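You operate a simulated robot arm through the tools that you are given. There is no shell and no other tool. Be economical: measure what you need, move in short steps, check, and stop when the job is done.

Carry out the task below with a simulated two-armed robot. There is one attempt and no reset: what you move stays moved.

TASK
Fit the projector's picture to the screen.
Fine: slide the lens cover open; set the tilt wheel to ON MARK, the shape slider to SQUARE and the zoom slider to FITS by the cart's displays; leave the projector on.

It is judged by the outcome, as a careful person would: the job done as asked, and still so three seconds after it is handed in. It fails if anything else is knocked over, pushed out of place, dropped, spilled or broken. Lids that push on must go on centred and level and be pressed home; caps that screw on are set level and turned clockwise until they are tight.

THE ROBOT
Two 7-joint arms with three-finger grippers on one trunk, on a base that drives. Base frame: it is fixed to the floor where the robot stands at the start and does not move with it; the origin is under the middle of the robot, x ahead of it, y to its left, z up. Readings come in mm, rad, newtons and seconds.
The left shoulder is at the start at [70, 146, 1313], the right one opposite. With the tool pointing down near the work surface each hand reaches from about 100 to 660 mm from the robot's upright axis, wherever it stands, measured 20 degrees to its own side. Places, roughly: focus knob [500, -300, 1000]; lens cover [500, -200, 1000]; projection screen [-1300, 1500, 2100]; projector switch [800, -200, 1000]; screen switch [400, 1300, 900]; shade switch [500, 1300, 900]; shape slider [700, -100, 1000]; source dial [500, 1200, 800]; tilt wheel [700, -100, 900]; zoom slider [600, -200, 1000]. Payload 2.2 kg a hand.
Tool frame (each hand has its own): the origin (TCP) lies between the finger pads and is the grasp point; the fingertips stand 28 mm ahead of it; z points along the fingers, y is the line along which they close. Largest opening 102 mm; the body of the gripper starts 71 mm behind the TCP.
Orientation is told as [roll, pitch, yaw] about the base's x, y, z axes, in that order, counted from this pose: with the fingers straight down and closing along the base's y, the tool's x points along the base's -x, its y along +y and its z along -z.

THE INTERFACE
- The arms move only by the tool step_arm. It takes "left_increments", "right_increments" or both (then of equal length, played together; a hand with none holds still); each is a list of rows, each a list of 7 numbers: the closure, from 0 (fully open) to 1 (shut), then the shift along the base's x, y, z in units of 250 mm (1.0 is 250 mm), then the turn, a rotation vector about the base's x, y, z in units of 45 degrees (1.0 is 45 degrees). In form: [[fingers, tx, ty, tz, rx, ry, rz], ...]. A call has 1 to 12 rows; each row is the pose to reach, as a shift and turn from the pose commanded when the call began. A call with a number of a shift or a turn outside -1 to 1 is refused whole. A row lasts 0.2 s, in which the tool goes at most 50 mm and 0.15 rad; a call with a longer step from one row to the next is refused whole, and so is a gripper value outside its range. A pose out of reach is approached as far as the arm can. The call stops where the force on the tool passes 40 N (or 10 N more than at its start, if that is more) or the arm is blocked; 0.2 s more then pass. Each finger halts on what it meets, pressing with about 43 N; the grip force reading is that of the motor and also rises with nothing between the fingers. The clock runs only during rows and for 0.2 s after the last one: add rows that repeat a pose to give the fingers time. The reply holds the time, the measured pose of the TCP, the force on the tool along the base axes, the opening and the grip force, in the units named above and with some noise, with the torque about the TCP (base axes, N m) and any sound that the robot's microphone picked up.
- Cameras (640 x 400 px; columns grow to the right, rows downward): "scene" is now at [130.4, -22.3, 1530.9]; the picture's right is [-0.27, -0.96, 0.00], its down [-0.64, 0.18, -0.75] and it looks along [0.72, -0.20, -0.66] (base axes); focal length 254 px, centre (320, 200). "left" rides on the left gripper at [72, 38, -86] in its tool frame; the picture's right is [-0.47, 0.89, 0.00], its down [-0.60, -0.32, -0.73] and it looks along [-0.65, -0.34, 0.68] (tool axes); focal length 256 px, centre (320, 200). "right" rides on the right gripper at [69, 44, -86] in its tool frame; the picture's right is [-0.53, 0.85, 0.00], its down [-0.58, -0.36, -0.73] and it looks along [-0.62, -0.39, 0.68] (tool axes); focal length 256 px, centre (320, 200). There is no depth. A picture from a camera that has moved, and an enlarged one, comes with that camera's place and axes in the base frame and with its lens.
- capture(camera): a new picture of that camera. It takes no simulated time.
- raise_lower(by): slides the trunk up (or, below 0, down) by that many mm; the arms and the scene camera ride with it, the base frame stays. It gives what a move gives, with no picture.
- base_move(legs): drives the robot by 1 to 6 legs, each [ahead, left, turn to the left] in mm, mm and rad, along the robot's own axes; the way and the turn of a leg run together, so that a leg with both is an arc; at most 1500 mm and 3.142 rad a leg. The arms and the cameras ride along, it lands a little off, and it stops where it bumps. It gives what a move gives.
- turn_head(pan, tilt): turns the head with the scene camera to pan (to the left, within 1.501 rad either way) and tilt (down, from -0.506 to 1.204), counted from straight ahead of the robot. It gives what a move gives.
- close_up(camera, box): a new picture of the part [left, top, right, bottom] of that camera's present view, enlarged. It takes no simulated time.
- finish_job(): hands the job in; it is judged then, once.

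Work in short steps. Places have to be worked out from the pictures, the camera data and where the tool is seen: move nearer, look again, correct. Check each grasp and each placing, and mend what went wrong. You have 120 turns and 100 pictures in all, those below and enlarged ones among them. Open the grippers and draw the arms clear of the work before you hand the job in, unless the task says otherwise; then end with one line.

The tools are called as a command line: name --argument value ..., lists and objects as JSON in quotes. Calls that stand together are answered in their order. step_arm: Moves the arms, as the interface text tells. Its arguments: {"type":"object","properties":{"left_increments":{"type":"array","items":{"type":"array","items":{"type":"number"}}},"right_increments":{"type":"array","items":{"type":"array","items":{"type":"number"}}}},"required":[]} The other tools are called the same way: raise_lower (by) slides the trunk up or down; base_move (legs) drives the base; turn_head (pan, tilt) turns the head that bears the scene camera; capture (camera) takes a picture; close_up (camera, box) takes an enlarged picture of a part of a camera's view; finish_job () hands the job in.

At the start:

```text
time: 0.0
left_tool_pos: [494.4, 96.6, 1351.4]
left_tcp_rot: [0.002, 0.0, 0.001]
left_contact_force: [0.2, 0.3, 0.2]
left_torque: [-0.02, 0.02, 0.01]
left_finger_gap: 101.9
left_grasp_force: 0.2
right_tool_pos: [429.1, -278.0, 1298.6]
right_tcp_rot: [0.001, 0.001, 0.0]
right_contact_force: [0.0, -0.3, -0.7]
right_torque: [0.03, 0.03, -0.03]
right_finger_gap: 101.8
right_grasp_force: 0.1
trunk travel left (down, up): [-850.0, 90.0]
robot x, y, heading: [-0.7, -3.9, -0.002]
head pan, tilt: [-0.276, 0.723]
```

scene: 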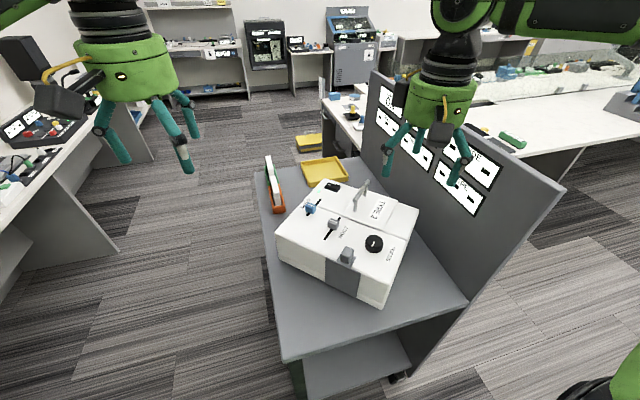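
right: 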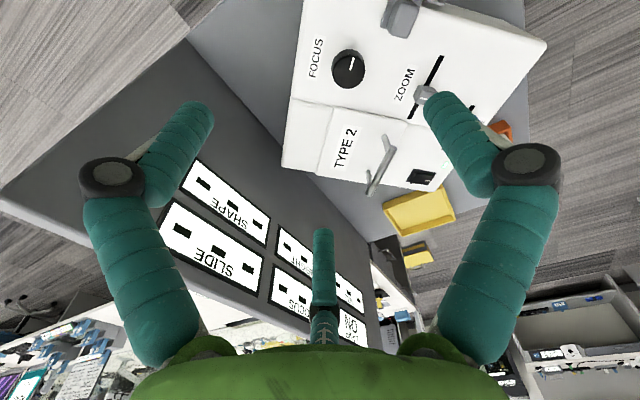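
left: 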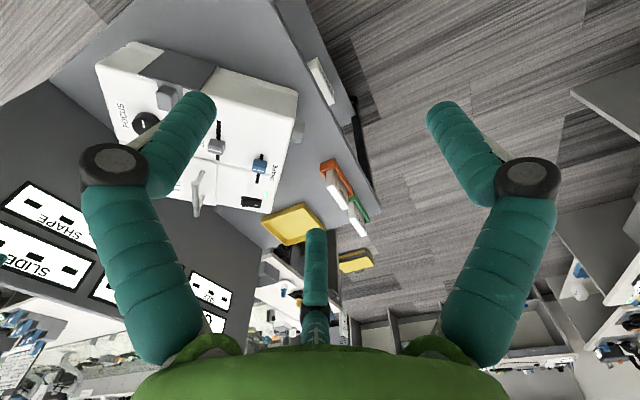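

The projector sits on a cart with displays on the panel to its right. I'll enlarge the projector and the panel to read them.

close_up --camera "scene" --box '[250, 140, 450, 310]'

close_up --camera "right" --box '[150, 150, 390, 340]'

close_up --camera "left" --box '[80, 30, 320, 220]'

```text
2.35 times, centred on (350, 225) of scene
camera zoom: at [130.4, -22.3, 1530.9], right [-0.27, -0.96, 0.0], down [-0.64, 0.18, -0.75], along [0.72, -0.2, -0.66], focal length 598 px, centre (249, 141)
```

zoom: 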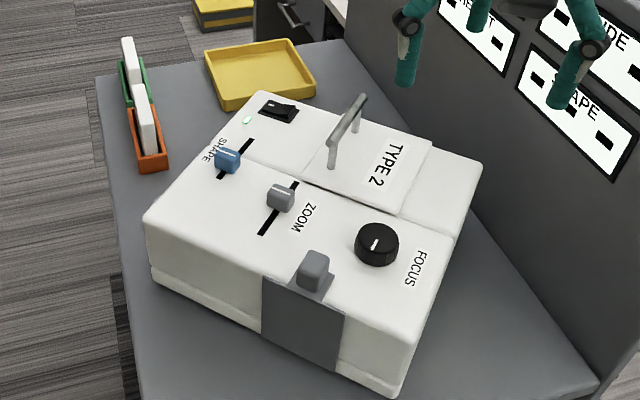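

```text
2.11 times, centred on (270, 245) of right
camera zoom: at [360.1, -234.4, 1386.3], right [0.54, 0.84, 0.0], down [0.58, -0.37, 0.73], along [0.62, -0.39, -0.68], focal length 539 px, centre (425, 105)
```

zoom: 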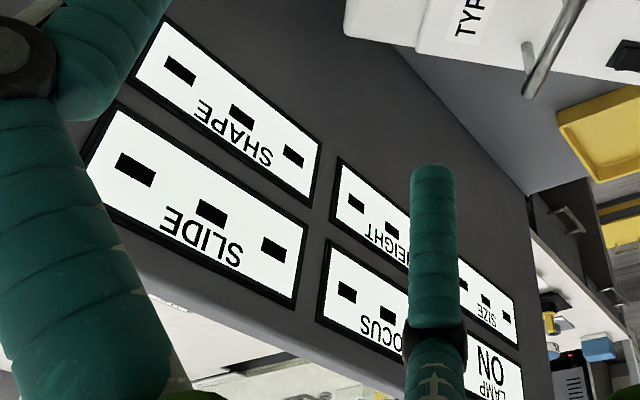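

```text
2.11 times, centred on (200, 125) of left
camera zoom: at [421.6, 134.9, 1437.7], right [0.46, 0.89, 0.0], down [0.6, -0.32, 0.73], along [0.65, -0.34, -0.68], focal length 539 px, centre (573, 358)
```

zoom: 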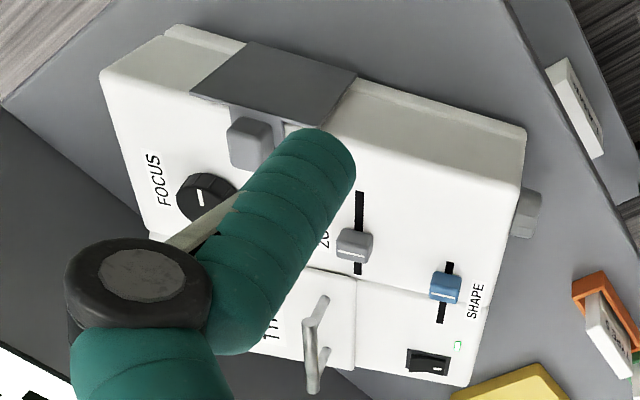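

The projector faces diagonally toward +y/−x, and the tilt wheel is on its far-left side. I'll drive to the cart's left side and face −y, which brings the displays into view and puts all the controls in reach.

base_move --legs '[[0, 430, 0], [600, 0, 0], [0, 0, -1.57]]'

turn_head --pan 0 --tilt 0.7

capture --camera "scene"

capture --camera "left"

capture --camera "right"

```text
time: 9.4
left_tool_pos: [710.8, -56.8, 1352.4]
left_tcp_rot: [0.0, 0.001, -1.547]
left_contact_force: [-1.2, -0.7, -0.5]
left_torque: [-0.02, 0.01, 0.01]
left_finger_gap: 102.2
left_grasp_force: 0.2
right_tool_pos: [335.4, -0.4, 1298.8]
right_tcp_rot: [0.0, 0.0, -1.553]
right_contact_force: [-1.0, 0.6, 0.1]
right_torque: [-0.03, -0.01, -0.01]
right_finger_gap: 102.0
right_grasp_force: 0.0
trunk travel left (down, up): [-850.0, 90.0]
robot x, y, heading: [603.0, 436.4, -1.548]
head pan, tilt: [-0.276, 0.723]
```

```text
time: 10.2
left_tool_pos: [710.0, -57.2, 1352.2]
left_tcp_rot: [-0.001, 0.0, -1.548]
left_contact_force: [0.2, -0.5, 0.8]
left_torque: [-0.02, 0.03, 0.02]
left_finger_gap: 102.4
left_grasp_force: 0.1
right_tool_pos: [335.7, -0.3, 1298.8]
right_tcp_rot: [0.001, 0.0, -1.55]
right_contact_force: [0.2, -0.3, 0.2]
right_torque: [0.02, -0.02, -0.05]
right_finger_gap: 102.1
right_grasp_force: 0.0
trunk travel left (down, up): [-850.0, 90.0]
robot x, y, heading: [598.4, 435.3, -1.545]
head pan, tilt: [0.0, 0.7]
```

```text
93 pictures are left
camera scene: at [605.9, 301.2, 1532.9], right [-1.0, -0.02, 0.0], down [-0.01, 0.64, -0.76], along [0.02, -0.76, -0.64], focal length 254 px, centre (320, 200)
```

scene: 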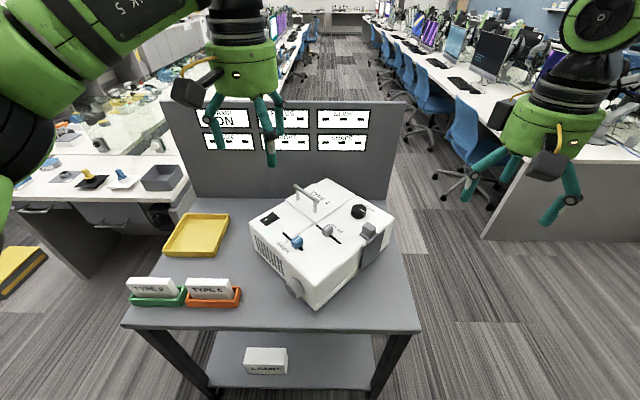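

```text
92 pictures are left
camera left: at [747.0, 17.5, 1437.7], right [0.9, -0.44, 0.0], down [-0.3, -0.61, 0.73], along [-0.33, -0.66, -0.68], focal length 256 px, centre (320, 200)
```

left: 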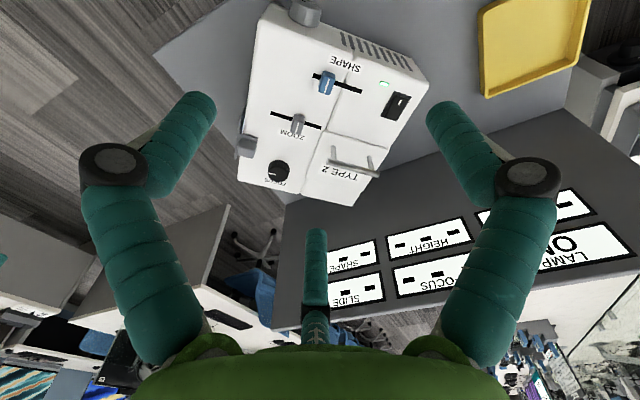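

```text
91 pictures are left
camera right: at [376.3, 69.2, 1386.3], right [0.86, -0.52, 0.0], down [-0.35, -0.58, 0.73], along [-0.38, -0.63, -0.68], focal length 256 px, centre (320, 200)
```

right: 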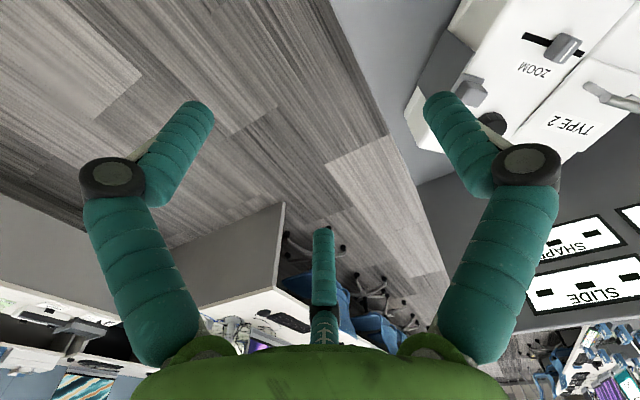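

The displays and controls are all in view from here. I'll enlarge the projector for geometry.

close_up --camera "scene" --box '[240, 175, 400, 315]'

close_up --camera "left" --box '[230, 0, 430, 200]'

```text
2.86 times, centred on (320, 245) of scene
camera zoom: at [605.9, 301.2, 1532.9], right [-1.0, -0.02, 0.0], down [-0.01, 0.64, -0.76], along [0.02, -0.76, -0.64], focal length 726 px, centre (320, 71)
```

zoom: 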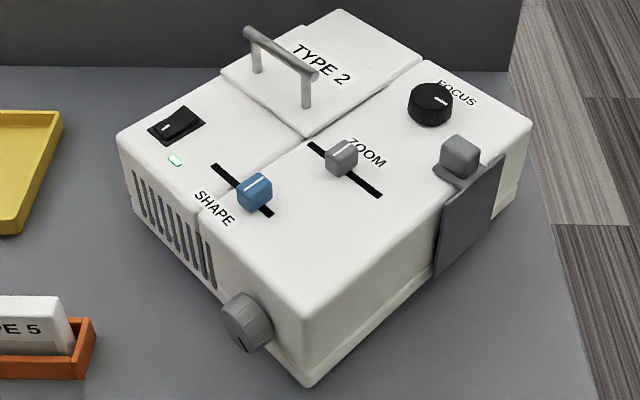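

```text
2.00 times, centred on (330, 100) of left
camera zoom: at [747.0, 17.5, 1437.7], right [0.9, -0.44, 0.0], down [-0.3, -0.61, 0.73], along [-0.33, -0.66, -0.68], focal length 512 px, centre (300, 400)
```

zoom: 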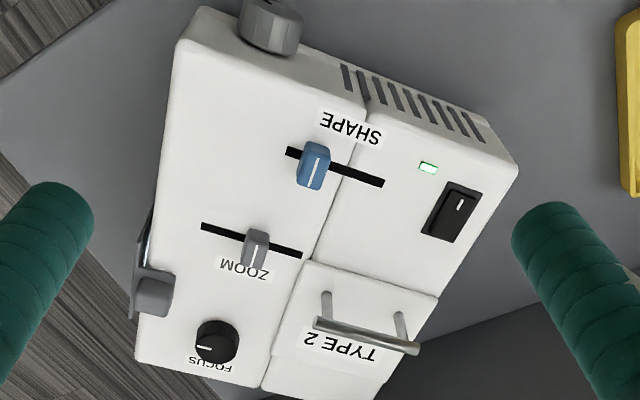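

Triangulating: tab ≈(481,−189,1013), zoom knob ≈(595,−191,1010), shape knob ≈(676,−145,1010), tilt wheel ≈(681,−60,925), projector turned by 45°. I'll drive 60 mm closer and then bring the right hand above the tab.

base_move --legs '[[60, 0, 0]]'

```text
time: 11.2
left_tool_pos: [711.5, -104.3, 1356.5]
left_tcp_rot: [-0.001, -0.01, -1.549]
left_contact_force: [-0.2, 2.2, 0.2]
left_torque: [-0.13, 0.03, -0.03]
left_finger_gap: 101.8
left_grasp_force: 0.0
right_tool_pos: [335.4, -47.7, 1303.7]
right_tcp_rot: [0.001, -0.009, -1.552]
right_contact_force: [-1.2, 0.7, 1.2]
right_torque: [-0.14, -0.02, 0.06]
right_finger_gap: 101.9
right_grasp_force: 0.1
trunk travel left (down, up): [-850.0, 90.0]
robot x, y, heading: [603.2, 375.7, -1.551]
head pan, tilt: [0.0, 0.7]
```

Moving the right hand over the tab, turned so it closes along the cover's sliding direction.

step_arm --right_increments '[[0.4, 0.083, -0.074, -0.119, 0, 0, 0.139], [0.4, 0.167, -0.147, -0.239, 0, 0, 0.278], [0.4, 0.25, -0.221, -0.358, 0, 0, 0.417], [0.4, 0.334, -0.295, -0.478, 0, 0, 0.557], [0.4, 0.417, -0.369, -0.597, 0, 0, 0.696], [0.4, 0.501, -0.442, -0.717, 0, 0, 0.835], [0.4, 0.584, -0.516, -0.836, 0, 0, 0.974], [0.4, 0.584, -0.516, -0.836, 0, 0, 0.974]]'

capture --camera "right"

capture --camera "scene"

```text
time: 13.0
left_tool_pos: [711.1, -115.1, 1352.1]
left_tcp_rot: [-0.002, -0.001, -1.55]
left_contact_force: [-0.4, 0.5, -0.1]
left_torque: [-0.03, 0.02, -0.03]
left_finger_gap: 101.9
left_grasp_force: 0.0
right_tool_pos: [439.3, -142.7, 1110.2]
right_tcp_rot: [0.0, -0.002, -0.784]
right_contact_force: [0.0, -0.2, 0.3]
right_torque: [-0.02, 0.02, 0.0]
right_finger_gap: 61.2
right_grasp_force: 0.1
right hand out of reach, approached as far as the arm can: row 6, 7, 8
trunk travel left (down, up): [-850.0, 90.0]
robot x, y, heading: [608.5, 375.7, -1.55]
head pan, tilt: [0.0, 0.7]
```

```text
88 pictures are left
camera right: at [420.6, -63.2, 1196.9], right [0.98, 0.22, 0.0], down [0.15, -0.66, 0.73], along [0.16, -0.71, -0.68], focal length 256 px, centre (320, 200)
```

right: 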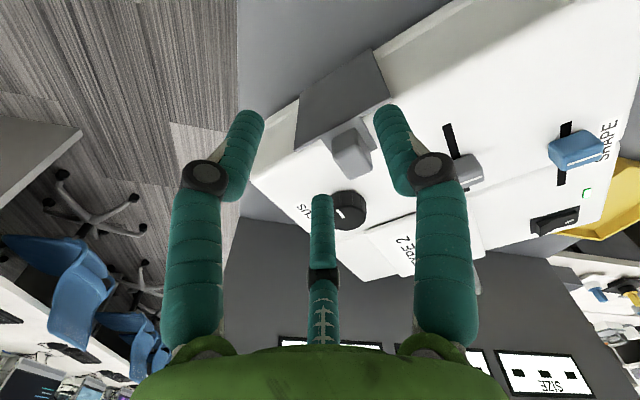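

```text
87 pictures are left
camera scene: at [607.3, 242.6, 1532.8], right [-1.0, -0.02, 0.0], down [-0.01, 0.64, -0.76], along [0.02, -0.76, -0.64], focal length 254 px, centre (320, 200)
```

scene: 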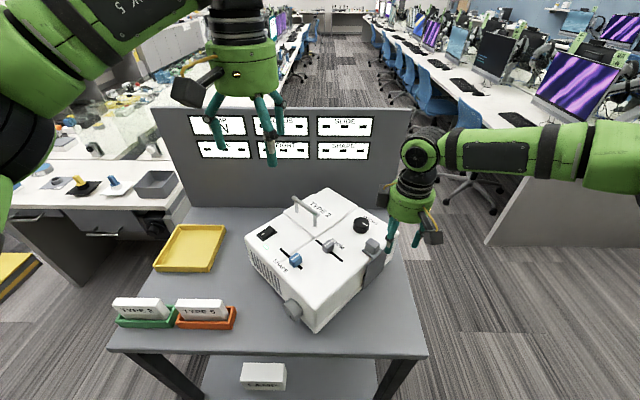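

The arm ran out of reach about 60 mm short. I'll raise the hand 120 mm and lower the trunk by the same amount to get a better shoulder height.

step_arm --right_increments '[[0.4, 0, 0, 0.16, 0, 0, 0], [0.4, 0, 0, 0.32, 0, 0, 0], [0.4, 0, 0, 0.48, 0, 0, 0]]'

raise_lower --by -150

```text
time: 13.8
left_tool_pos: [712.2, -113.5, 1352.4]
left_tcp_rot: [-0.002, -0.001, -1.549]
left_contact_force: [0.6, -0.2, 0.9]
left_torque: [0.0, -0.04, 0.02]
left_finger_gap: 101.9
left_grasp_force: 0.1
right_tool_pos: [439.4, -139.6, 1231.1]
right_tcp_rot: [-0.001, 0.001, -0.785]
right_contact_force: [0.1, -0.1, 0.5]
right_torque: [0.0, 0.0, -0.01]
right_finger_gap: 61.2
right_grasp_force: 0.0
trunk travel left (down, up): [-850.0, 90.0]
robot x, y, heading: [608.1, 379.7, -1.55]
head pan, tilt: [0.0, 0.7]
```

```text
time: 15.5
left_tool_pos: [711.8, -114.3, 1203.0]
left_tcp_rot: [-0.002, 0.0, -1.549]
left_contact_force: [0.7, 0.4, -0.4]
left_torque: [-0.01, 0.04, 0.01]
left_finger_gap: 101.8
left_grasp_force: 0.0
right_tool_pos: [438.1, -139.8, 1080.1]
right_tcp_rot: [0.0, -0.002, -0.786]
right_contact_force: [-0.1, -1.0, 0.4]
right_torque: [-0.01, 0.0, 0.01]
right_finger_gap: 61.2
right_grasp_force: 0.1
trunk travel left (down, up): [-700.0, 240.0]
robot x, y, heading: [603.1, 381.1, -1.549]
head pan, tilt: [0.0, 0.7]
```

Now I'll try the remaining horizontal move to above the tab.

step_arm --right_increments '[[0.4, 0.086, -0.098, 0, 0, 0, 0], [0.4, 0.172, -0.196, 0, 0, 0, 0], [0.4, 0.172, -0.196, 0, 0, 0, 0]]'

capture --camera "right"

```text
time: 16.3
left_tool_pos: [711.0, -115.9, 1203.2]
left_tcp_rot: [0.0, -0.002, -1.55]
left_contact_force: [-0.5, 0.6, 0.1]
left_torque: [-0.01, 0.0, 0.0]
left_finger_gap: 101.8
left_grasp_force: 0.0
right_tool_pos: [447.4, -151.2, 1077.5]
right_tcp_rot: [0.0, -0.002, -0.787]
right_contact_force: [0.3, -0.7, -0.1]
right_torque: [-0.01, 0.03, 0.0]
right_finger_gap: 61.2
right_grasp_force: 0.1
right hand out of reach, approached as far as the arm can: row 1, 2, 3
trunk travel left (down, up): [-700.0, 240.0]
robot x, y, heading: [604.4, 378.7, -1.548]
head pan, tilt: [0.0, 0.7]
```

```text
86 pictures are left
camera right: at [427.7, -71.9, 1164.2], right [0.98, 0.22, 0.0], down [0.15, -0.66, 0.73], along [0.16, -0.71, -0.68], focal length 256 px, centre (320, 200)
```

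right: 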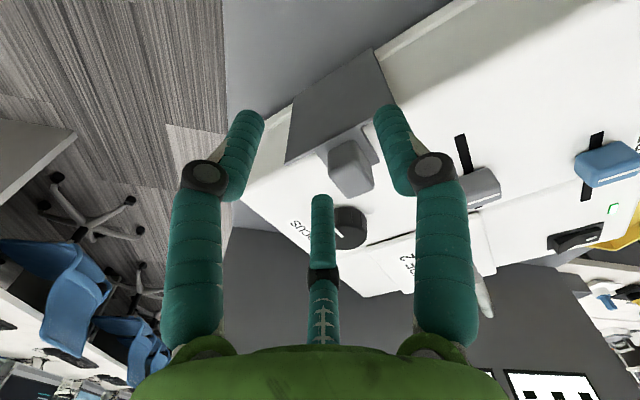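

Still joint-limited by the relative yaw. Turning the robot left about 0.3 rad should put the tab in a natural direction for the right arm; I'll lift the hand first.

step_arm --right_increments '[[0.4, 0, 0, 0.16, 0, 0, 0], [0.4, 0, 0, 0.32, 0, 0, 0], [0.4, -0.1, 0.1, 0.4, 0, 0, 0]]'

base_move --legs '[[0, 0, 0.3]]'

```text
time: 17.1
left_tool_pos: [711.2, -111.0, 1202.2]
left_tcp_rot: [-0.002, -0.004, -1.552]
left_contact_force: [-0.5, 1.2, -0.3]
left_torque: [-0.05, 0.01, -0.01]
left_finger_gap: 101.8
left_grasp_force: 0.0
right_tool_pos: [422.6, -123.8, 1178.0]
right_tcp_rot: [-0.001, 0.0, -0.785]
right_contact_force: [0.2, 0.2, 0.0]
right_torque: [-0.08, 0.0, 0.01]
right_finger_gap: 61.4
right_grasp_force: 0.0
right hand out of reach, approached as far as the arm can: row 1, 2
trunk travel left (down, up): [-700.0, 240.0]
robot x, y, heading: [604.7, 377.4, -1.548]
head pan, tilt: [0.0, 0.7]
```

```text
time: 18.5
left_tool_pos: [850.4, -61.4, 1201.5]
left_tcp_rot: [0.0, -0.001, -1.252]
left_contact_force: [0.3, 0.3, 0.2]
left_torque: [0.0, 0.02, 0.01]
left_finger_gap: 102.0
left_grasp_force: 0.1
right_tool_pos: [577.9, -158.3, 1176.7]
right_tcp_rot: [0.002, -0.001, -0.49]
right_contact_force: [-0.1, -0.3, 0.5]
right_torque: [0.0, -0.02, -0.05]
right_finger_gap: 61.1
right_grasp_force: 0.0
trunk travel left (down, up): [-700.0, 240.0]
robot x, y, heading: [602.7, 376.7, -1.254]
head pan, tilt: [0.0, 0.7]
```

Right hand to above the tab at (481,−189,1090), yaw −0.785.

step_arm --right_increments '[[0.4, -0.13, -0.041, 0, 0, 0, -0.13], [0.4, -0.26, -0.083, -0.12, 0, 0, -0.25], [0.4, -0.388, -0.124, -0.24, 0, 0, -0.376], [0.4, -0.388, -0.124, -0.347, 0, 0, -0.376], [0.4, -0.388, -0.124, -0.347, 0, 0, -0.376]]'

turn_head --pan -0.3 --tilt 0.65

capture --camera "right"

capture --camera "scene"

```text
time: 19.7
left_tool_pos: [850.6, -60.6, 1202.1]
left_tcp_rot: [-0.001, -0.002, -1.251]
left_contact_force: [-0.5, 0.4, 0.6]
left_torque: [0.0, -0.02, 0.01]
left_finger_gap: 102.1
left_grasp_force: 0.0
right_tool_pos: [478.6, -188.5, 1089.7]
right_tcp_rot: [0.0, -0.003, -0.785]
right_contact_force: [0.2, -0.1, 0.0]
right_torque: [0.0, 0.02, 0.02]
right_finger_gap: 61.0
right_grasp_force: 0.1
trunk travel left (down, up): [-700.0, 240.0]
robot x, y, heading: [603.7, 374.0, -1.256]
head pan, tilt: [0.0, 0.7]
```

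```text
time: 20.5
left_tool_pos: [850.7, -62.0, 1202.2]
left_tcp_rot: [-0.001, -0.001, -1.253]
left_contact_force: [-0.1, 0.2, 0.1]
left_torque: [0.02, -0.03, 0.01]
left_finger_gap: 101.9
left_grasp_force: 0.1
right_tool_pos: [477.2, -188.3, 1089.7]
right_tcp_rot: [0.0, -0.003, -0.785]
right_contact_force: [0.0, -0.7, -0.5]
right_torque: [-0.02, 0.0, 0.02]
right_finger_gap: 61.3
right_grasp_force: 0.0
trunk travel left (down, up): [-700.0, 240.0]
robot x, y, heading: [606.1, 379.9, -1.251]
head pan, tilt: [-0.3, 0.649]
```

```text
85 pictures are left
camera right: at [460.2, -108.6, 1177.5], right [0.98, 0.22, 0.0], down [0.15, -0.67, 0.73], along [0.16, -0.71, -0.68], focal length 256 px, centre (320, 200)
```

right: 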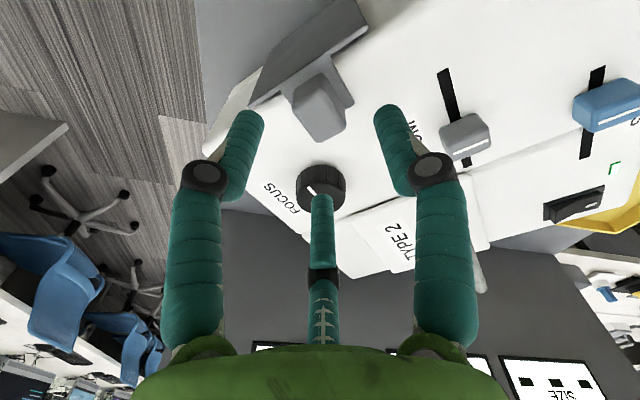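

```text
84 pictures are left
camera scene: at [621.5, 243.8, 1387.2], right [-1.0, -0.02, 0.0], down [-0.01, 0.6, -0.8], along [0.01, -0.8, -0.6], focal length 254 px, centre (320, 200)
```

scene: 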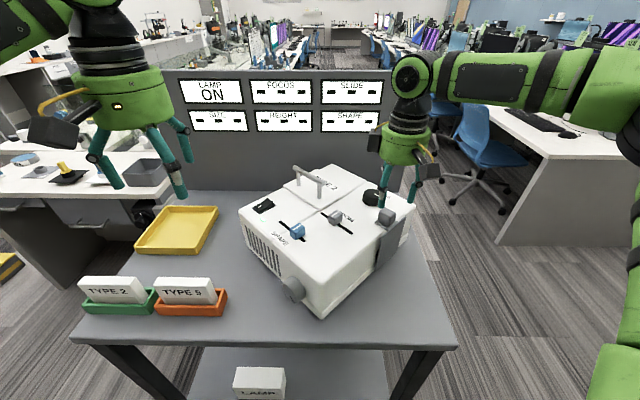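

The hand is centred over the tab. Descending to z≈1027.

step_arm --right_increments '[[0.4, 0.005, -0.004, -0.08, 0, 0, 0], [0.4, 0.005, -0.004, -0.16, 0, 0, 0], [0.4, 0.005, -0.004, -0.22, 0, 0, 0], [0.4, 0.005, -0.004, -0.25, 0, 0, 0]]'

capture --camera "right"

close_up --camera "scene" --box '[340, 150, 460, 250]'

```text
time: 21.5
left_tool_pos: [849.7, -62.6, 1202.2]
left_tcp_rot: [0.0, -0.001, -1.252]
left_contact_force: [0.0, -0.3, -0.2]
left_torque: [-0.01, -0.01, 0.0]
left_finger_gap: 102.1
left_grasp_force: 0.0
right_tool_pos: [482.3, -188.6, 1027.8]
right_tcp_rot: [0.0, 0.0, -0.786]
right_contact_force: [-0.7, 0.6, 0.0]
right_torque: [0.0, -0.04, 0.02]
right_finger_gap: 61.4
right_grasp_force: 0.1
trunk travel left (down, up): [-700.0, 240.0]
robot x, y, heading: [608.0, 378.0, -1.251]
head pan, tilt: [-0.3, 0.649]
```

```text
83 pictures are left
camera right: at [462.8, -109.2, 1114.2], right [0.98, 0.22, 0.0], down [0.15, -0.67, 0.73], along [0.16, -0.71, -0.68], focal length 256 px, centre (320, 200)
```

right: 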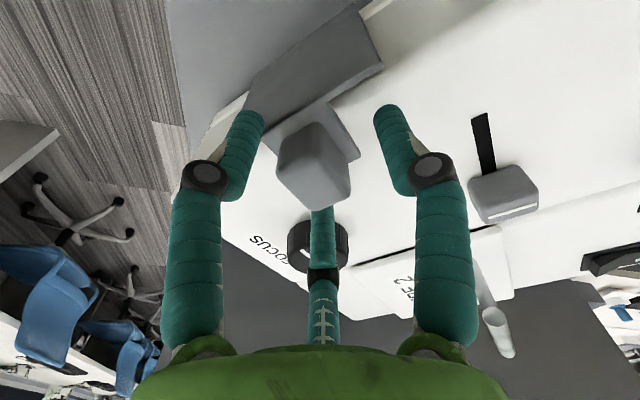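

```text
4.00 times, centred on (400, 200) of scene
camera zoom: at [621.5, 243.6, 1387.2], right [-1.0, -0.02, 0.0], down [-0.01, 0.6, -0.8], along [0.01, -0.8, -0.6], focal length 1016 px, centre (0, 200)
```

zoom: 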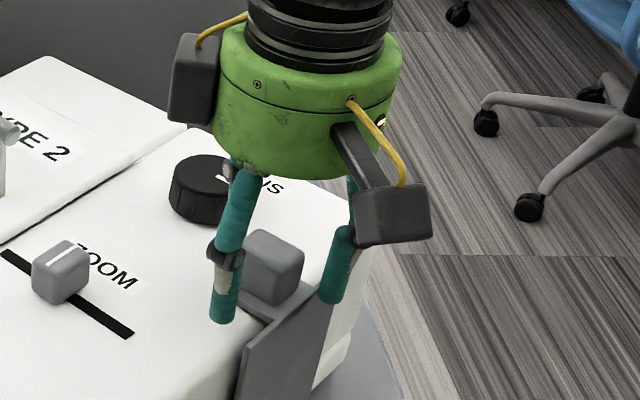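

Fingers straddle the tab. Closing on it.

step_arm --right_increments '[[1, 0, 0, 0, 0, 0, 0], [1, 0, 0, 0, 0, 0, 0], [1, 0, 0, 0, 0, 0, 0]]'

```text
time: 22.3
left_tool_pos: [849.6, -60.9, 1202.6]
left_tcp_rot: [-0.004, -0.001, -1.252]
left_contact_force: [0.2, -0.7, 0.4]
left_torque: [0.0, 0.0, 0.0]
left_finger_gap: 101.8
left_grasp_force: 0.1
right_tool_pos: [482.8, -189.2, 1027.8]
right_tcp_rot: [0.0, -0.002, -0.783]
right_contact_force: [1.2, -1.3, 0.9]
right_torque: [-0.19, 0.11, 0.05]
right_finger_gap: 40.0
right_grasp_force: 42.9
trunk travel left (down, up): [-700.0, 240.0]
robot x, y, heading: [604.6, 377.5, -1.253]
head pan, tilt: [-0.3, 0.649]
```

Gripped (gap 40). I'll test sliding +w by 16 mm in small steps.

step_arm --right_increments '[[1, 0.015, 0.015, 0, 0, 0, 0], [1, 0.03, 0.03, 0, 0, 0, 0], [1, 0.045, 0.045, 0, 0, 0, 0], [1, 0.045, 0.045, 0, 0, 0, 0]]'

capture --camera "scene"

```text
time: 23.3
left_tool_pos: [850.6, -62.1, 1202.7]
left_tcp_rot: [0.0, -0.003, -1.25]
left_contact_force: [0.1, -0.2, -0.1]
left_torque: [0.0, 0.03, -0.02]
left_finger_gap: 102.0
left_grasp_force: 0.1
right_tool_pos: [493.0, -177.7, 1028.3]
right_tcp_rot: [-0.002, 0.0, -0.783]
right_contact_force: [-1.6, -0.6, -0.5]
right_torque: [-0.35, 0.28, -0.11]
right_finger_gap: 40.1
right_grasp_force: 42.6
trunk travel left (down, up): [-700.0, 240.0]
robot x, y, heading: [604.7, 376.1, -1.251]
head pan, tilt: [-0.3, 0.649]
```

```text
81 pictures are left
camera scene: at [621.3, 243.7, 1387.2], right [-1.0, -0.02, 0.0], down [-0.01, 0.6, -0.8], along [0.01, -0.8, -0.6], focal length 254 px, centre (320, 200)
```

scene: 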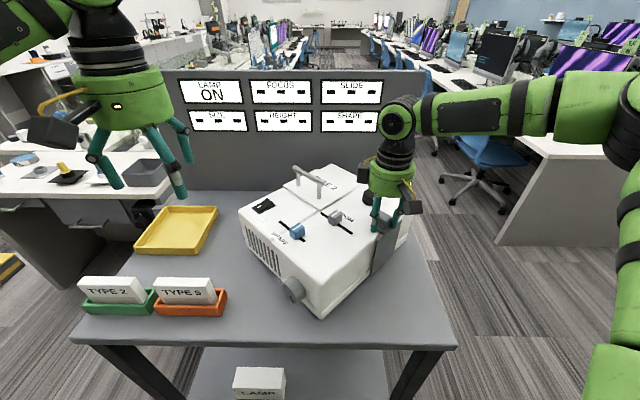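

It slides freely with the hand. I'll continue along +w until the lens clears or an end stop is felt.

step_arm --right_increments '[[1, 0.025, 0.025, 0, 0, 0, 0], [1, 0.05, 0.05, 0, 0, 0, 0], [1, 0.075, 0.075, 0, 0, 0, 0], [1, 0.1, 0.1, 0, 0, 0, 0], [1, 0.125, 0.125, 0, 0, 0, 0], [1, 0.15, 0.15, 0, 0, 0, 0], [1, 0.15, 0.15, 0, 0, 0, 0]]'

capture --camera "scene"

```text
time: 24.9
left_tool_pos: [850.0, -61.1, 1203.2]
left_tcp_rot: [0.002, -0.001, -1.251]
left_contact_force: [0.0, 0.2, 0.0]
left_torque: [0.0, -0.02, 0.02]
left_finger_gap: 101.9
left_grasp_force: 0.0
right_tool_pos: [530.8, -140.4, 1026.3]
right_tcp_rot: [0.002, 0.0, -0.786]
right_contact_force: [-4.2, 4.1, -2.7]
right_torque: [-0.27, 0.38, -0.16]
right_finger_gap: 39.8
right_grasp_force: 43.2
trunk travel left (down, up): [-700.0, 240.0]
robot x, y, heading: [606.2, 376.5, -1.254]
head pan, tilt: [-0.3, 0.649]
```

```text
80 pictures are left
camera scene: at [620.4, 244.4, 1387.2], right [-1.0, -0.02, 0.0], down [-0.01, 0.6, -0.8], along [0.01, -0.8, -0.6], focal length 254 px, centre (320, 200)
```

scene: 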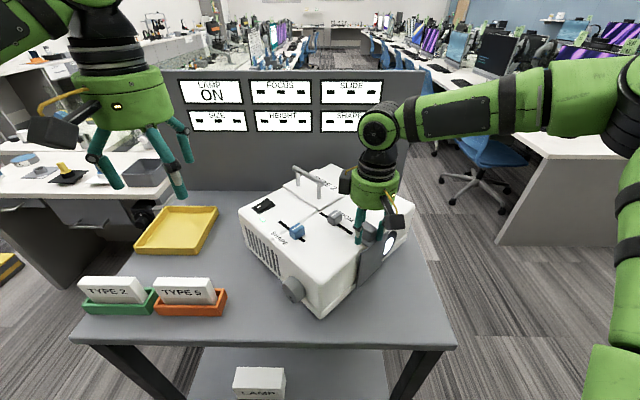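

The lens is appearing behind the cover. Continuing in the same direction.

step_arm --right_increments '[[1, 0.025, 0.025, 0, 0, 0, 0], [1, 0.05, 0.05, 0, 0, 0, 0], [1, 0.075, 0.075, 0, 0, 0, 0], [1, 0.1, 0.1, 0, 0, 0, 0], [1, 0.125, 0.125, 0, 0, 0, 0], [1, 0.15, 0.15, 0, 0, 0, 0], [1, 0.175, 0.175, 0, 0, 0, 0], [1, 0.2, 0.2, 0, 0, 0, 0], [1, 0.2, 0.2, 0, 0, 0, 0]]'

capture --camera "scene"

```text
time: 26.9
left_tool_pos: [850.8, -61.3, 1202.5]
left_tcp_rot: [-0.001, -0.003, -1.251]
left_contact_force: [-0.7, -0.1, -0.6]
left_torque: [0.0, -0.05, -0.01]
left_finger_gap: 101.9
left_grasp_force: 0.0
right_tool_pos: [581.9, -89.0, 1027.3]
right_tcp_rot: [0.004, 0.0, -0.782]
right_contact_force: [-0.3, -0.7, -0.5]
right_torque: [0.01, 0.0, 0.0]
right_finger_gap: 1.9
right_grasp_force: 32.0
trunk travel left (down, up): [-700.0, 240.0]
robot x, y, heading: [601.9, 382.5, -1.251]
head pan, tilt: [-0.3, 0.649]
```

```text
79 pictures are left
camera scene: at [622.5, 243.9, 1387.0], right [-1.0, -0.02, 0.0], down [-0.01, 0.6, -0.8], along [0.01, -0.8, -0.6], focal length 254 px, centre (320, 200)
```

scene: 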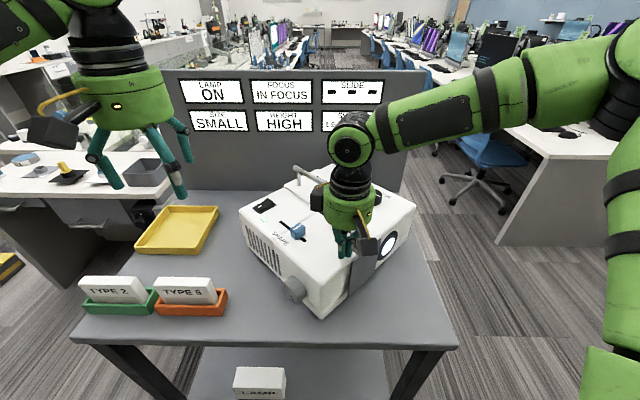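

The grip slipped at the end stop and the displays have come alive, so the cover is open. I'll raise the right hand and read the displays.

step_arm --right_increments '[[0.8, 0, 0, 0.1, 0, 0, 0], [0.4, 0, 0, 0.2, 0, 0, 0], [0.4, 0, 0, 0.36, 0, 0, 0], [0.4, -0.1, 0.1, 0.48, 0, 0, 0]]'

close_up --camera "scene" --box '[170, 65, 400, 145]'

close_up --camera "scene" --box '[230, 160, 430, 325]'

capture --camera "right"

```text
time: 27.9
left_tool_pos: [849.1, -58.5, 1205.4]
left_tcp_rot: [0.0, -0.005, -1.251]
left_contact_force: [-0.9, 0.8, -0.2]
left_torque: [-0.06, -0.03, 0.04]
left_finger_gap: 102.2
left_grasp_force: 0.1
right_tool_pos: [554.0, -61.3, 1150.0]
right_tcp_rot: [0.001, -0.004, -0.784]
right_contact_force: [0.5, 0.9, 0.9]
right_torque: [-0.04, -0.06, 0.01]
right_finger_gap: 61.1
right_grasp_force: 0.0
trunk travel left (down, up): [-700.0, 240.0]
robot x, y, heading: [605.1, 374.5, -1.255]
head pan, tilt: [-0.3, 0.649]
```

```text
2.78 times, centred on (285, 105) of scene
camera zoom: at [619.5, 247.2, 1387.6], right [-1.0, -0.02, 0.0], down [-0.01, 0.6, -0.8], along [0.01, -0.8, -0.6], focal length 707 px, centre (417, 464)
```

zoom: 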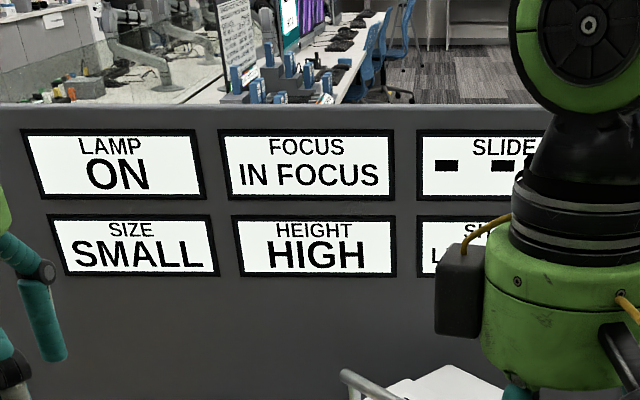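

```text
2.42 times, centred on (330, 242) of scene
camera zoom: at [619.5, 247.2, 1387.6], right [-1.0, -0.02, 0.0], down [-0.01, 0.6, -0.8], along [0.01, -0.8, -0.6], focal length 616 px, centre (296, 97)
```

zoom: 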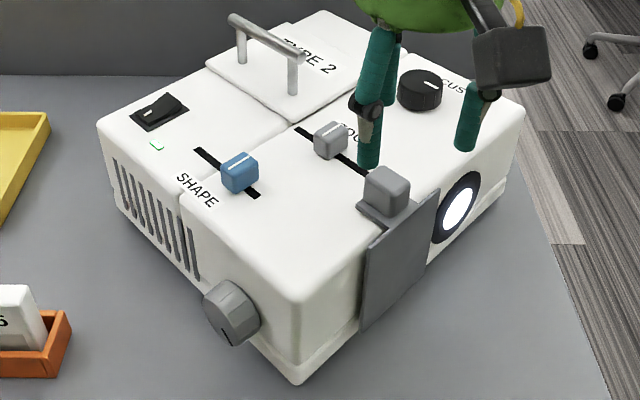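

```text
76 pictures are left
camera right: at [534.8, 18.4, 1237.0], right [0.98, 0.22, 0.0], down [0.15, -0.66, 0.73], along [0.16, -0.72, -0.68], focal length 256 px, centre (320, 200)
```

right: 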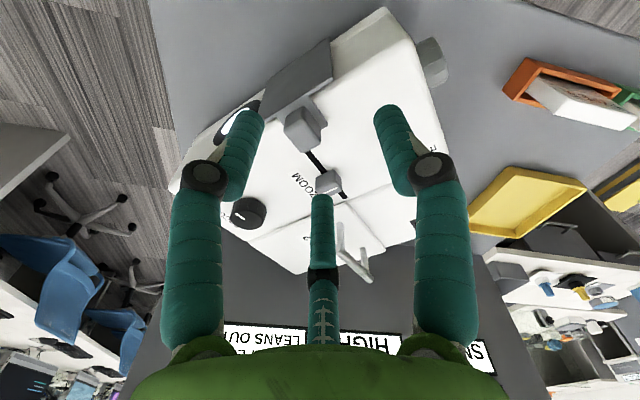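

SIZE SMALL, HEIGHT HIGH, SHAPE LEANS OUT; the lens is exposed. Next I'll bring the right hand over the zoom knob at ≈(595,−191).

step_arm --right_increments '[[0.4, 0.041, -0.13, 0, 0, 0, 0], [0.4, 0.082, -0.26, 0, 0, 0, 0], [0.4, 0.123, -0.39, 0, 0, 0, 0], [0.4, 0.164, -0.52, -0.1, 0, 0, 0], [0.4, 0.164, -0.52, -0.26, 0, 0, 0], [0.4, 0.164, -0.52, -0.26, 0, 0, 0]]'

capture --camera "right"

capture --camera "scene"

```text
time: 29.3
left_tool_pos: [850.1, -61.0, 1202.0]
left_tcp_rot: [-0.002, -0.002, -1.255]
left_contact_force: [-0.9, 1.2, 0.7]
left_torque: [0.01, -0.02, -0.02]
left_finger_gap: 102.0
left_grasp_force: 0.0
right_tool_pos: [596.3, -192.1, 1084.2]
right_tcp_rot: [0.0, -0.004, -0.785]
right_contact_force: [-0.4, -0.4, 0.9]
right_torque: [-0.03, 0.01, -0.01]
right_finger_gap: 61.1
right_grasp_force: 0.0
right hand out of reach, approached as far as the arm can: row 4
trunk travel left (down, up): [-700.0, 240.0]
robot x, y, heading: [607.7, 378.0, -1.252]
head pan, tilt: [-0.3, 0.649]
```

```text
75 pictures are left
camera right: at [577.0, -113.6, 1170.4], right [0.98, 0.22, 0.0], down [0.15, -0.66, 0.73], along [0.16, -0.71, -0.68], focal length 256 px, centre (320, 200)
```

right: 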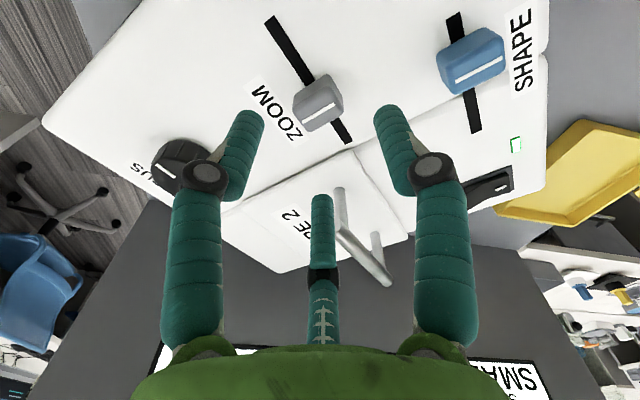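

```text
74 pictures are left
camera scene: at [621.8, 243.8, 1387.2], right [-1.0, -0.02, 0.0], down [-0.01, 0.6, -0.8], along [0.01, -0.8, -0.6], focal length 254 px, centre (320, 200)
```

scene: 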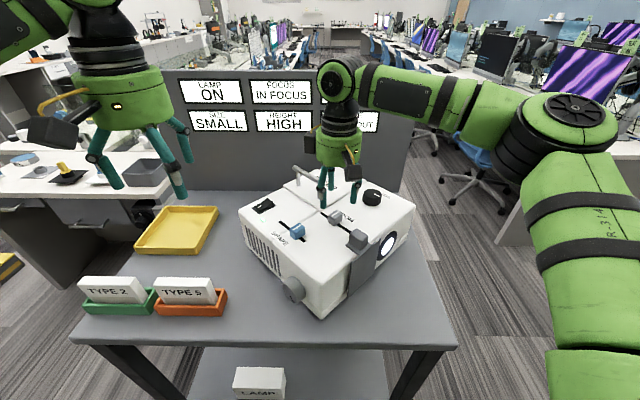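

Hand is aligned with the zoom knob (w offset ~1 mm). Descending to z≈1024 with a 50 mm opening, then closing.

step_arm --right_increments '[[0.5, -0.01, 0.004, -0.08, 0, 0, 0], [0.5, -0.01, 0.004, -0.16, 0, 0, 0], [0.5, -0.01, 0.004, -0.22, 0, 0, 0], [0.5, -0.01, 0.004, -0.24, 0, 0, 0]]'

capture --camera "right"

```text
time: 30.3
left_tool_pos: [851.2, -60.8, 1202.2]
left_tcp_rot: [0.0, -0.001, -1.251]
left_contact_force: [0.0, 0.0, 0.1]
left_torque: [-0.04, 0.0, 0.04]
left_finger_gap: 102.3
left_grasp_force: 0.1
right_tool_pos: [595.6, -195.5, 1022.8]
right_tcp_rot: [0.001, -0.002, -0.783]
right_contact_force: [0.5, 0.1, 0.2]
right_torque: [0.01, 0.0, -0.03]
right_finger_gap: 51.1
right_grasp_force: 0.1
trunk travel left (down, up): [-700.0, 240.0]
robot x, y, heading: [604.9, 379.4, -1.251]
head pan, tilt: [-0.3, 0.649]
```

```text
73 pictures are left
camera right: at [576.0, -115.6, 1109.8], right [0.98, 0.22, 0.0], down [0.15, -0.66, 0.73], along [0.16, -0.71, -0.68], focal length 256 px, centre (320, 200)
```

right: 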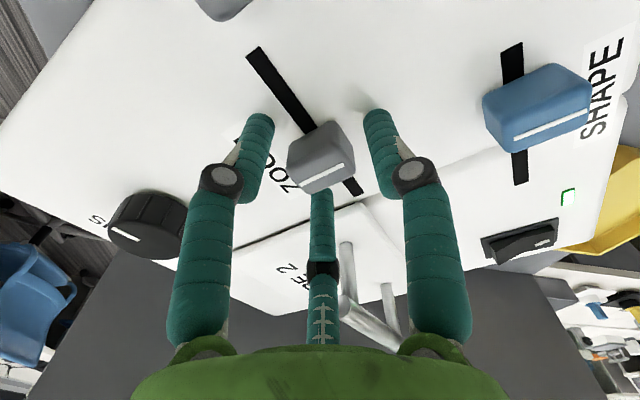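

Knob lies between the fingers. Closing, then pulling 12 mm toward the front (+n).

step_arm --right_increments '[[1, 0, 0, 0, 0, 0, 0], [1, 0, 0, 0, 0, 0, 0], [1, -0.017, 0.017, 0, 0, 0, 0], [1, -0.034, 0.034, 0, 0, 0, 0], [1, -0.034, 0.034, 0, 0, 0, 0]]'

capture --camera "scene"

```text
time: 31.5
left_tool_pos: [852.6, -60.1, 1203.0]
left_tcp_rot: [-0.004, -0.002, -1.251]
left_contact_force: [-0.9, -0.8, -0.3]
left_torque: [0.03, 0.01, 0.02]
left_finger_gap: 102.1
left_grasp_force: 0.0
right_tool_pos: [587.6, -184.7, 1021.5]
right_tcp_rot: [0.0, 0.0, -0.785]
right_contact_force: [8.1, 8.3, -1.6]
right_torque: [0.29, -0.83, 0.09]
right_finger_gap: 26.6
right_grasp_force: 45.0
trunk travel left (down, up): [-700.0, 240.0]
robot x, y, heading: [604.6, 378.3, -1.249]
head pan, tilt: [-0.3, 0.649]
```

```text
72 pictures are left
camera scene: at [623.7, 245.6, 1387.3], right [-1.0, -0.02, 0.0], down [-0.01, 0.6, -0.8], along [0.01, -0.8, -0.6], focal length 254 px, centre (320, 200)
```

scene: 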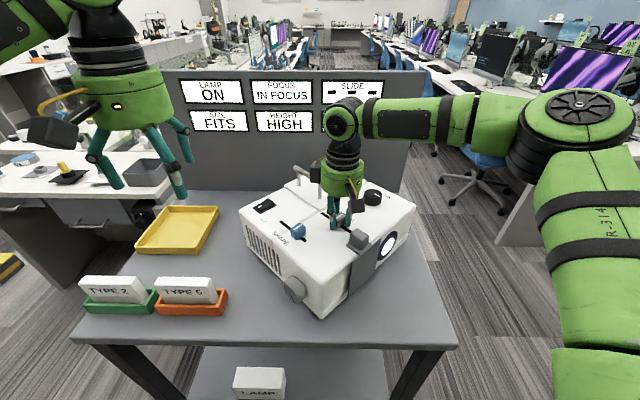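

SIZE reads FITS. I'll nudge 3 mm further to be sure it isn't right on the band's edge.

step_arm --right_increments '[[1, -0.008, 0.008, 0, 0, 0, 0], [1, -0.008, 0.008, 0, 0, 0, 0]]'

close_up --camera "scene" --box '[170, 65, 400, 145]'

```text
time: 32.1
left_tool_pos: [853.3, -60.8, 1203.1]
left_tcp_rot: [-0.005, -0.001, -1.252]
left_contact_force: [-0.3, 0.1, -0.2]
left_torque: [-0.01, -0.01, 0.02]
left_finger_gap: 102.1
left_grasp_force: 0.0
right_tool_pos: [586.3, -182.3, 1022.6]
right_tcp_rot: [0.002, -0.001, -0.782]
right_contact_force: [11.2, 9.1, -2.0]
right_torque: [0.16, -0.61, -0.01]
right_finger_gap: 26.4
right_grasp_force: 45.0
trunk travel left (down, up): [-700.0, 240.0]
robot x, y, heading: [606.0, 374.1, -1.252]
head pan, tilt: [-0.3, 0.649]
```

```text
2.78 times, centred on (285, 105) of scene
camera zoom: at [624.3, 245.9, 1387.4], right [-1.0, -0.02, 0.0], down [-0.01, 0.6, -0.8], along [0.01, -0.8, -0.6], focal length 707 px, centre (417, 464)
```

zoom: 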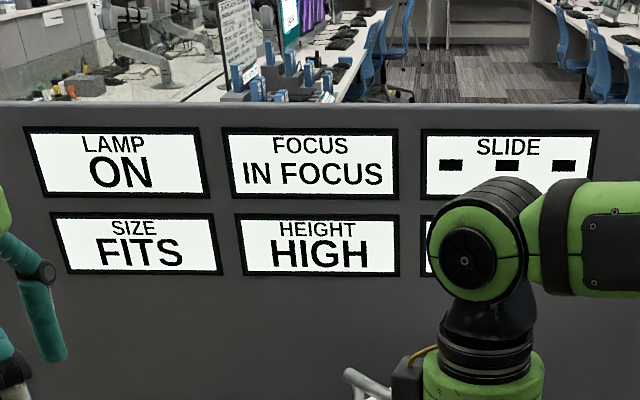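

Still FITS. Releasing, lifting, and going over the shape knob at ≈(676,−145).

step_arm --right_increments '[[0.5, 0, 0, 0, 0, 0, 0], [0.5, 0, 0, 0.1, 0, 0, 0], [0.5, 0, 0, 0.26, 0, 0, 0], [0.5, 0.12, 0.05, 0.26, 0, 0, 0], [0.5, 0.24, 0.1, 0.26, 0, 0, 0], [0.5, 0.36, 0.148, 0.26, 0, 0, 0], [0.5, 0.36, 0.148, 0.26, 0, 0, 0]]'

capture --camera "right"

capture --camera "scene"

```text
time: 33.7
left_tool_pos: [850.5, -62.0, 1203.2]
left_tcp_rot: [0.001, -0.001, -1.251]
left_contact_force: [-0.2, -0.6, 0.9]
left_torque: [0.0, -0.02, -0.01]
left_finger_gap: 101.9
left_grasp_force: 0.1
right_tool_pos: [629.0, -132.3, 1082.5]
right_tcp_rot: [0.002, 0.0, -0.786]
right_contact_force: [-0.8, 0.5, -0.5]
right_torque: [-0.01, -0.02, -0.02]
right_finger_gap: 51.0
right_grasp_force: 0.0
right hand out of reach, approached as far as the arm can: row 4, 5, 6, 7
trunk travel left (down, up): [-700.0, 240.0]
robot x, y, heading: [605.0, 380.4, -1.251]
head pan, tilt: [-0.3, 0.649]
```

```text
70 pictures are left
camera right: at [609.1, -52.3, 1169.0], right [0.98, 0.22, 0.0], down [0.15, -0.66, 0.73], along [0.16, -0.71, -0.68], focal length 256 px, centre (320, 200)
```

right: 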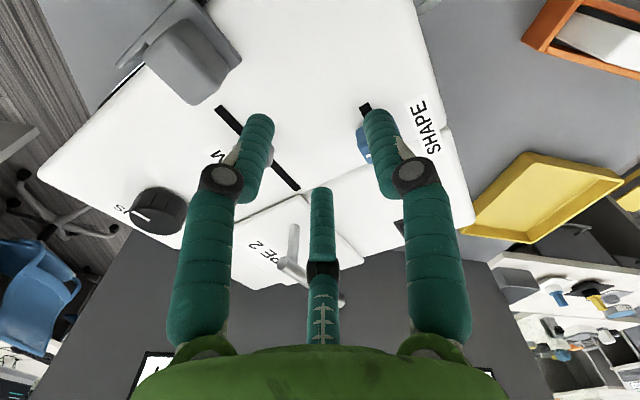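

```text
69 pictures are left
camera scene: at [621.7, 243.0, 1387.1], right [-1.0, -0.02, 0.0], down [-0.01, 0.6, -0.8], along [0.01, -0.8, -0.61], focal length 254 px, centre (320, 200)
```

scene: 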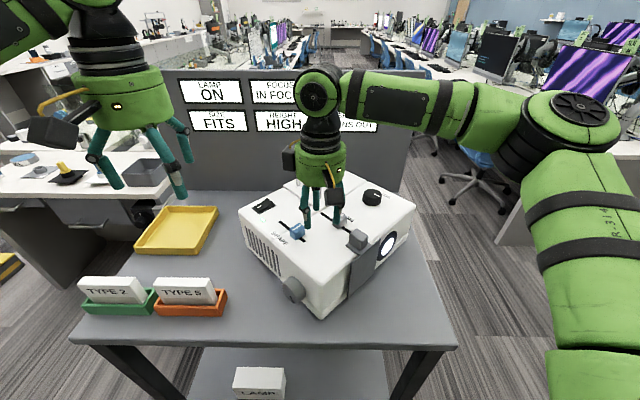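

Reach limit again; shifting the base 80 mm to its left puts the shape knob where the zoom knob was, relatively.

base_move --legs '[[0, 80, 0]]'

capture --camera "right"

```text
time: 34.8
left_tool_pos: [921.5, -37.5, 1202.5]
left_tcp_rot: [0.003, -0.001, -1.253]
left_contact_force: [-0.2, -0.5, -0.4]
left_torque: [0.01, -0.01, -0.01]
left_finger_gap: 102.0
left_grasp_force: 0.1
right_tool_pos: [699.9, -109.0, 1082.1]
right_tcp_rot: [0.004, -0.004, -0.786]
right_contact_force: [-0.5, 0.7, -0.3]
right_torque: [0.03, -0.03, -0.01]
right_finger_gap: 51.2
right_grasp_force: 0.1
trunk travel left (down, up): [-700.0, 240.0]
robot x, y, heading: [680.8, 404.8, -1.255]
head pan, tilt: [-0.3, 0.649]
```

```text
68 pictures are left
camera right: at [680.0, -28.7, 1169.0], right [0.98, 0.22, 0.0], down [0.15, -0.67, 0.73], along [0.16, -0.71, -0.68], focal length 256 px, centre (320, 200)
```

right: 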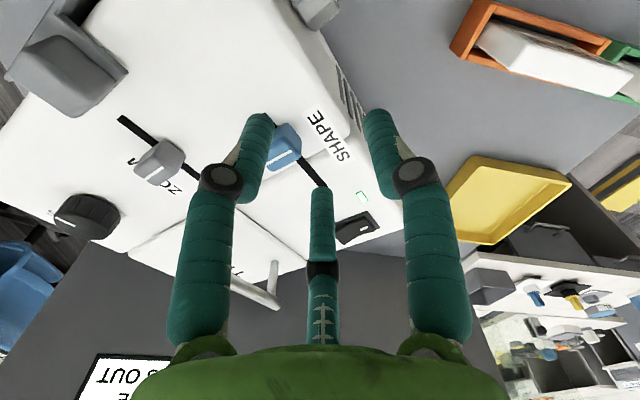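

Knob seen at ≈(678,−141). Moving over it and checking.

step_arm --right_increments '[[0.5, -0.046, -0.068, 0, 0, 0, 0], [0.5, -0.092, -0.136, 0, 0, 0, 0], [0.5, -0.092, -0.136, -0.08, 0, 0, 0], [0.5, -0.092, -0.136, -0.08, 0, 0, 0]]'

capture --camera "right"

turn_head --pan -0.3 --tilt 0.55

capture --camera "scene"

```text
time: 35.8
left_tool_pos: [922.6, -37.1, 1203.1]
left_tcp_rot: [0.001, -0.002, -1.252]
left_contact_force: [-0.6, 0.3, -0.1]
left_torque: [-0.03, -0.04, -0.05]
left_finger_gap: 102.2
left_grasp_force: 0.2
right_tool_pos: [679.3, -141.8, 1063.0]
right_tcp_rot: [0.002, -0.004, -0.787]
right_contact_force: [0.6, -0.8, -0.2]
right_torque: [0.01, -0.02, -0.01]
right_finger_gap: 51.2
right_grasp_force: 0.0
trunk travel left (down, up): [-700.0, 240.0]
robot x, y, heading: [677.5, 402.6, -1.251]
head pan, tilt: [-0.3, 0.649]
```

```text
67 pictures are left
camera right: at [659.7, -62.5, 1149.5], right [0.98, 0.22, 0.0], down [0.15, -0.66, 0.73], along [0.16, -0.71, -0.68], focal length 256 px, centre (320, 200)
```

right: 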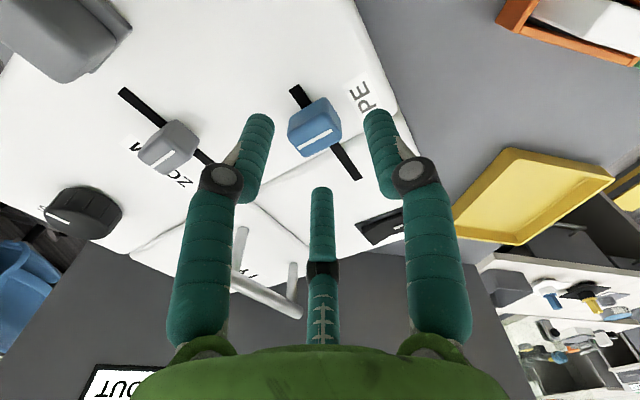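

```text
time: 36.4
left_tool_pos: [923.7, -37.0, 1202.9]
left_tcp_rot: [-0.001, 0.0, -1.254]
left_contact_force: [0.7, 0.4, -1.1]
left_torque: [0.01, -0.03, 0.01]
left_finger_gap: 102.1
left_grasp_force: 0.1
right_tool_pos: [680.2, -141.9, 1062.5]
right_tcp_rot: [0.002, -0.004, -0.786]
right_contact_force: [-0.5, 0.0, 0.1]
right_torque: [0.04, -0.03, -0.01]
right_finger_gap: 50.8
right_grasp_force: 0.1
trunk travel left (down, up): [-700.0, 240.0]
robot x, y, heading: [679.2, 400.6, -1.252]
head pan, tilt: [-0.3, 0.55]
```

```text
66 pictures are left
camera scene: at [695.0, 265.0, 1396.0], right [-1.0, -0.02, 0.0], down [-0.01, 0.52, -0.85], along [0.02, -0.85, -0.52], focal length 254 px, centre (320, 200)
```

scene: 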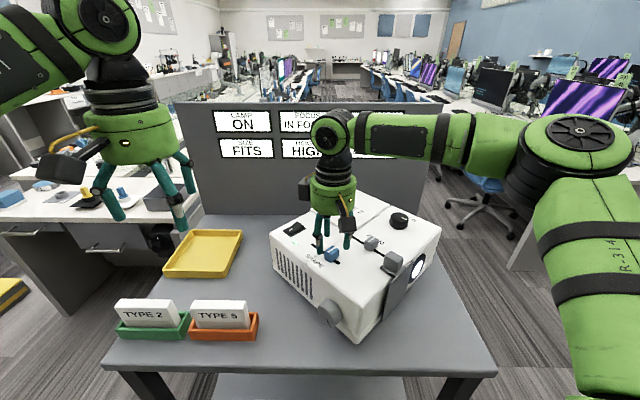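

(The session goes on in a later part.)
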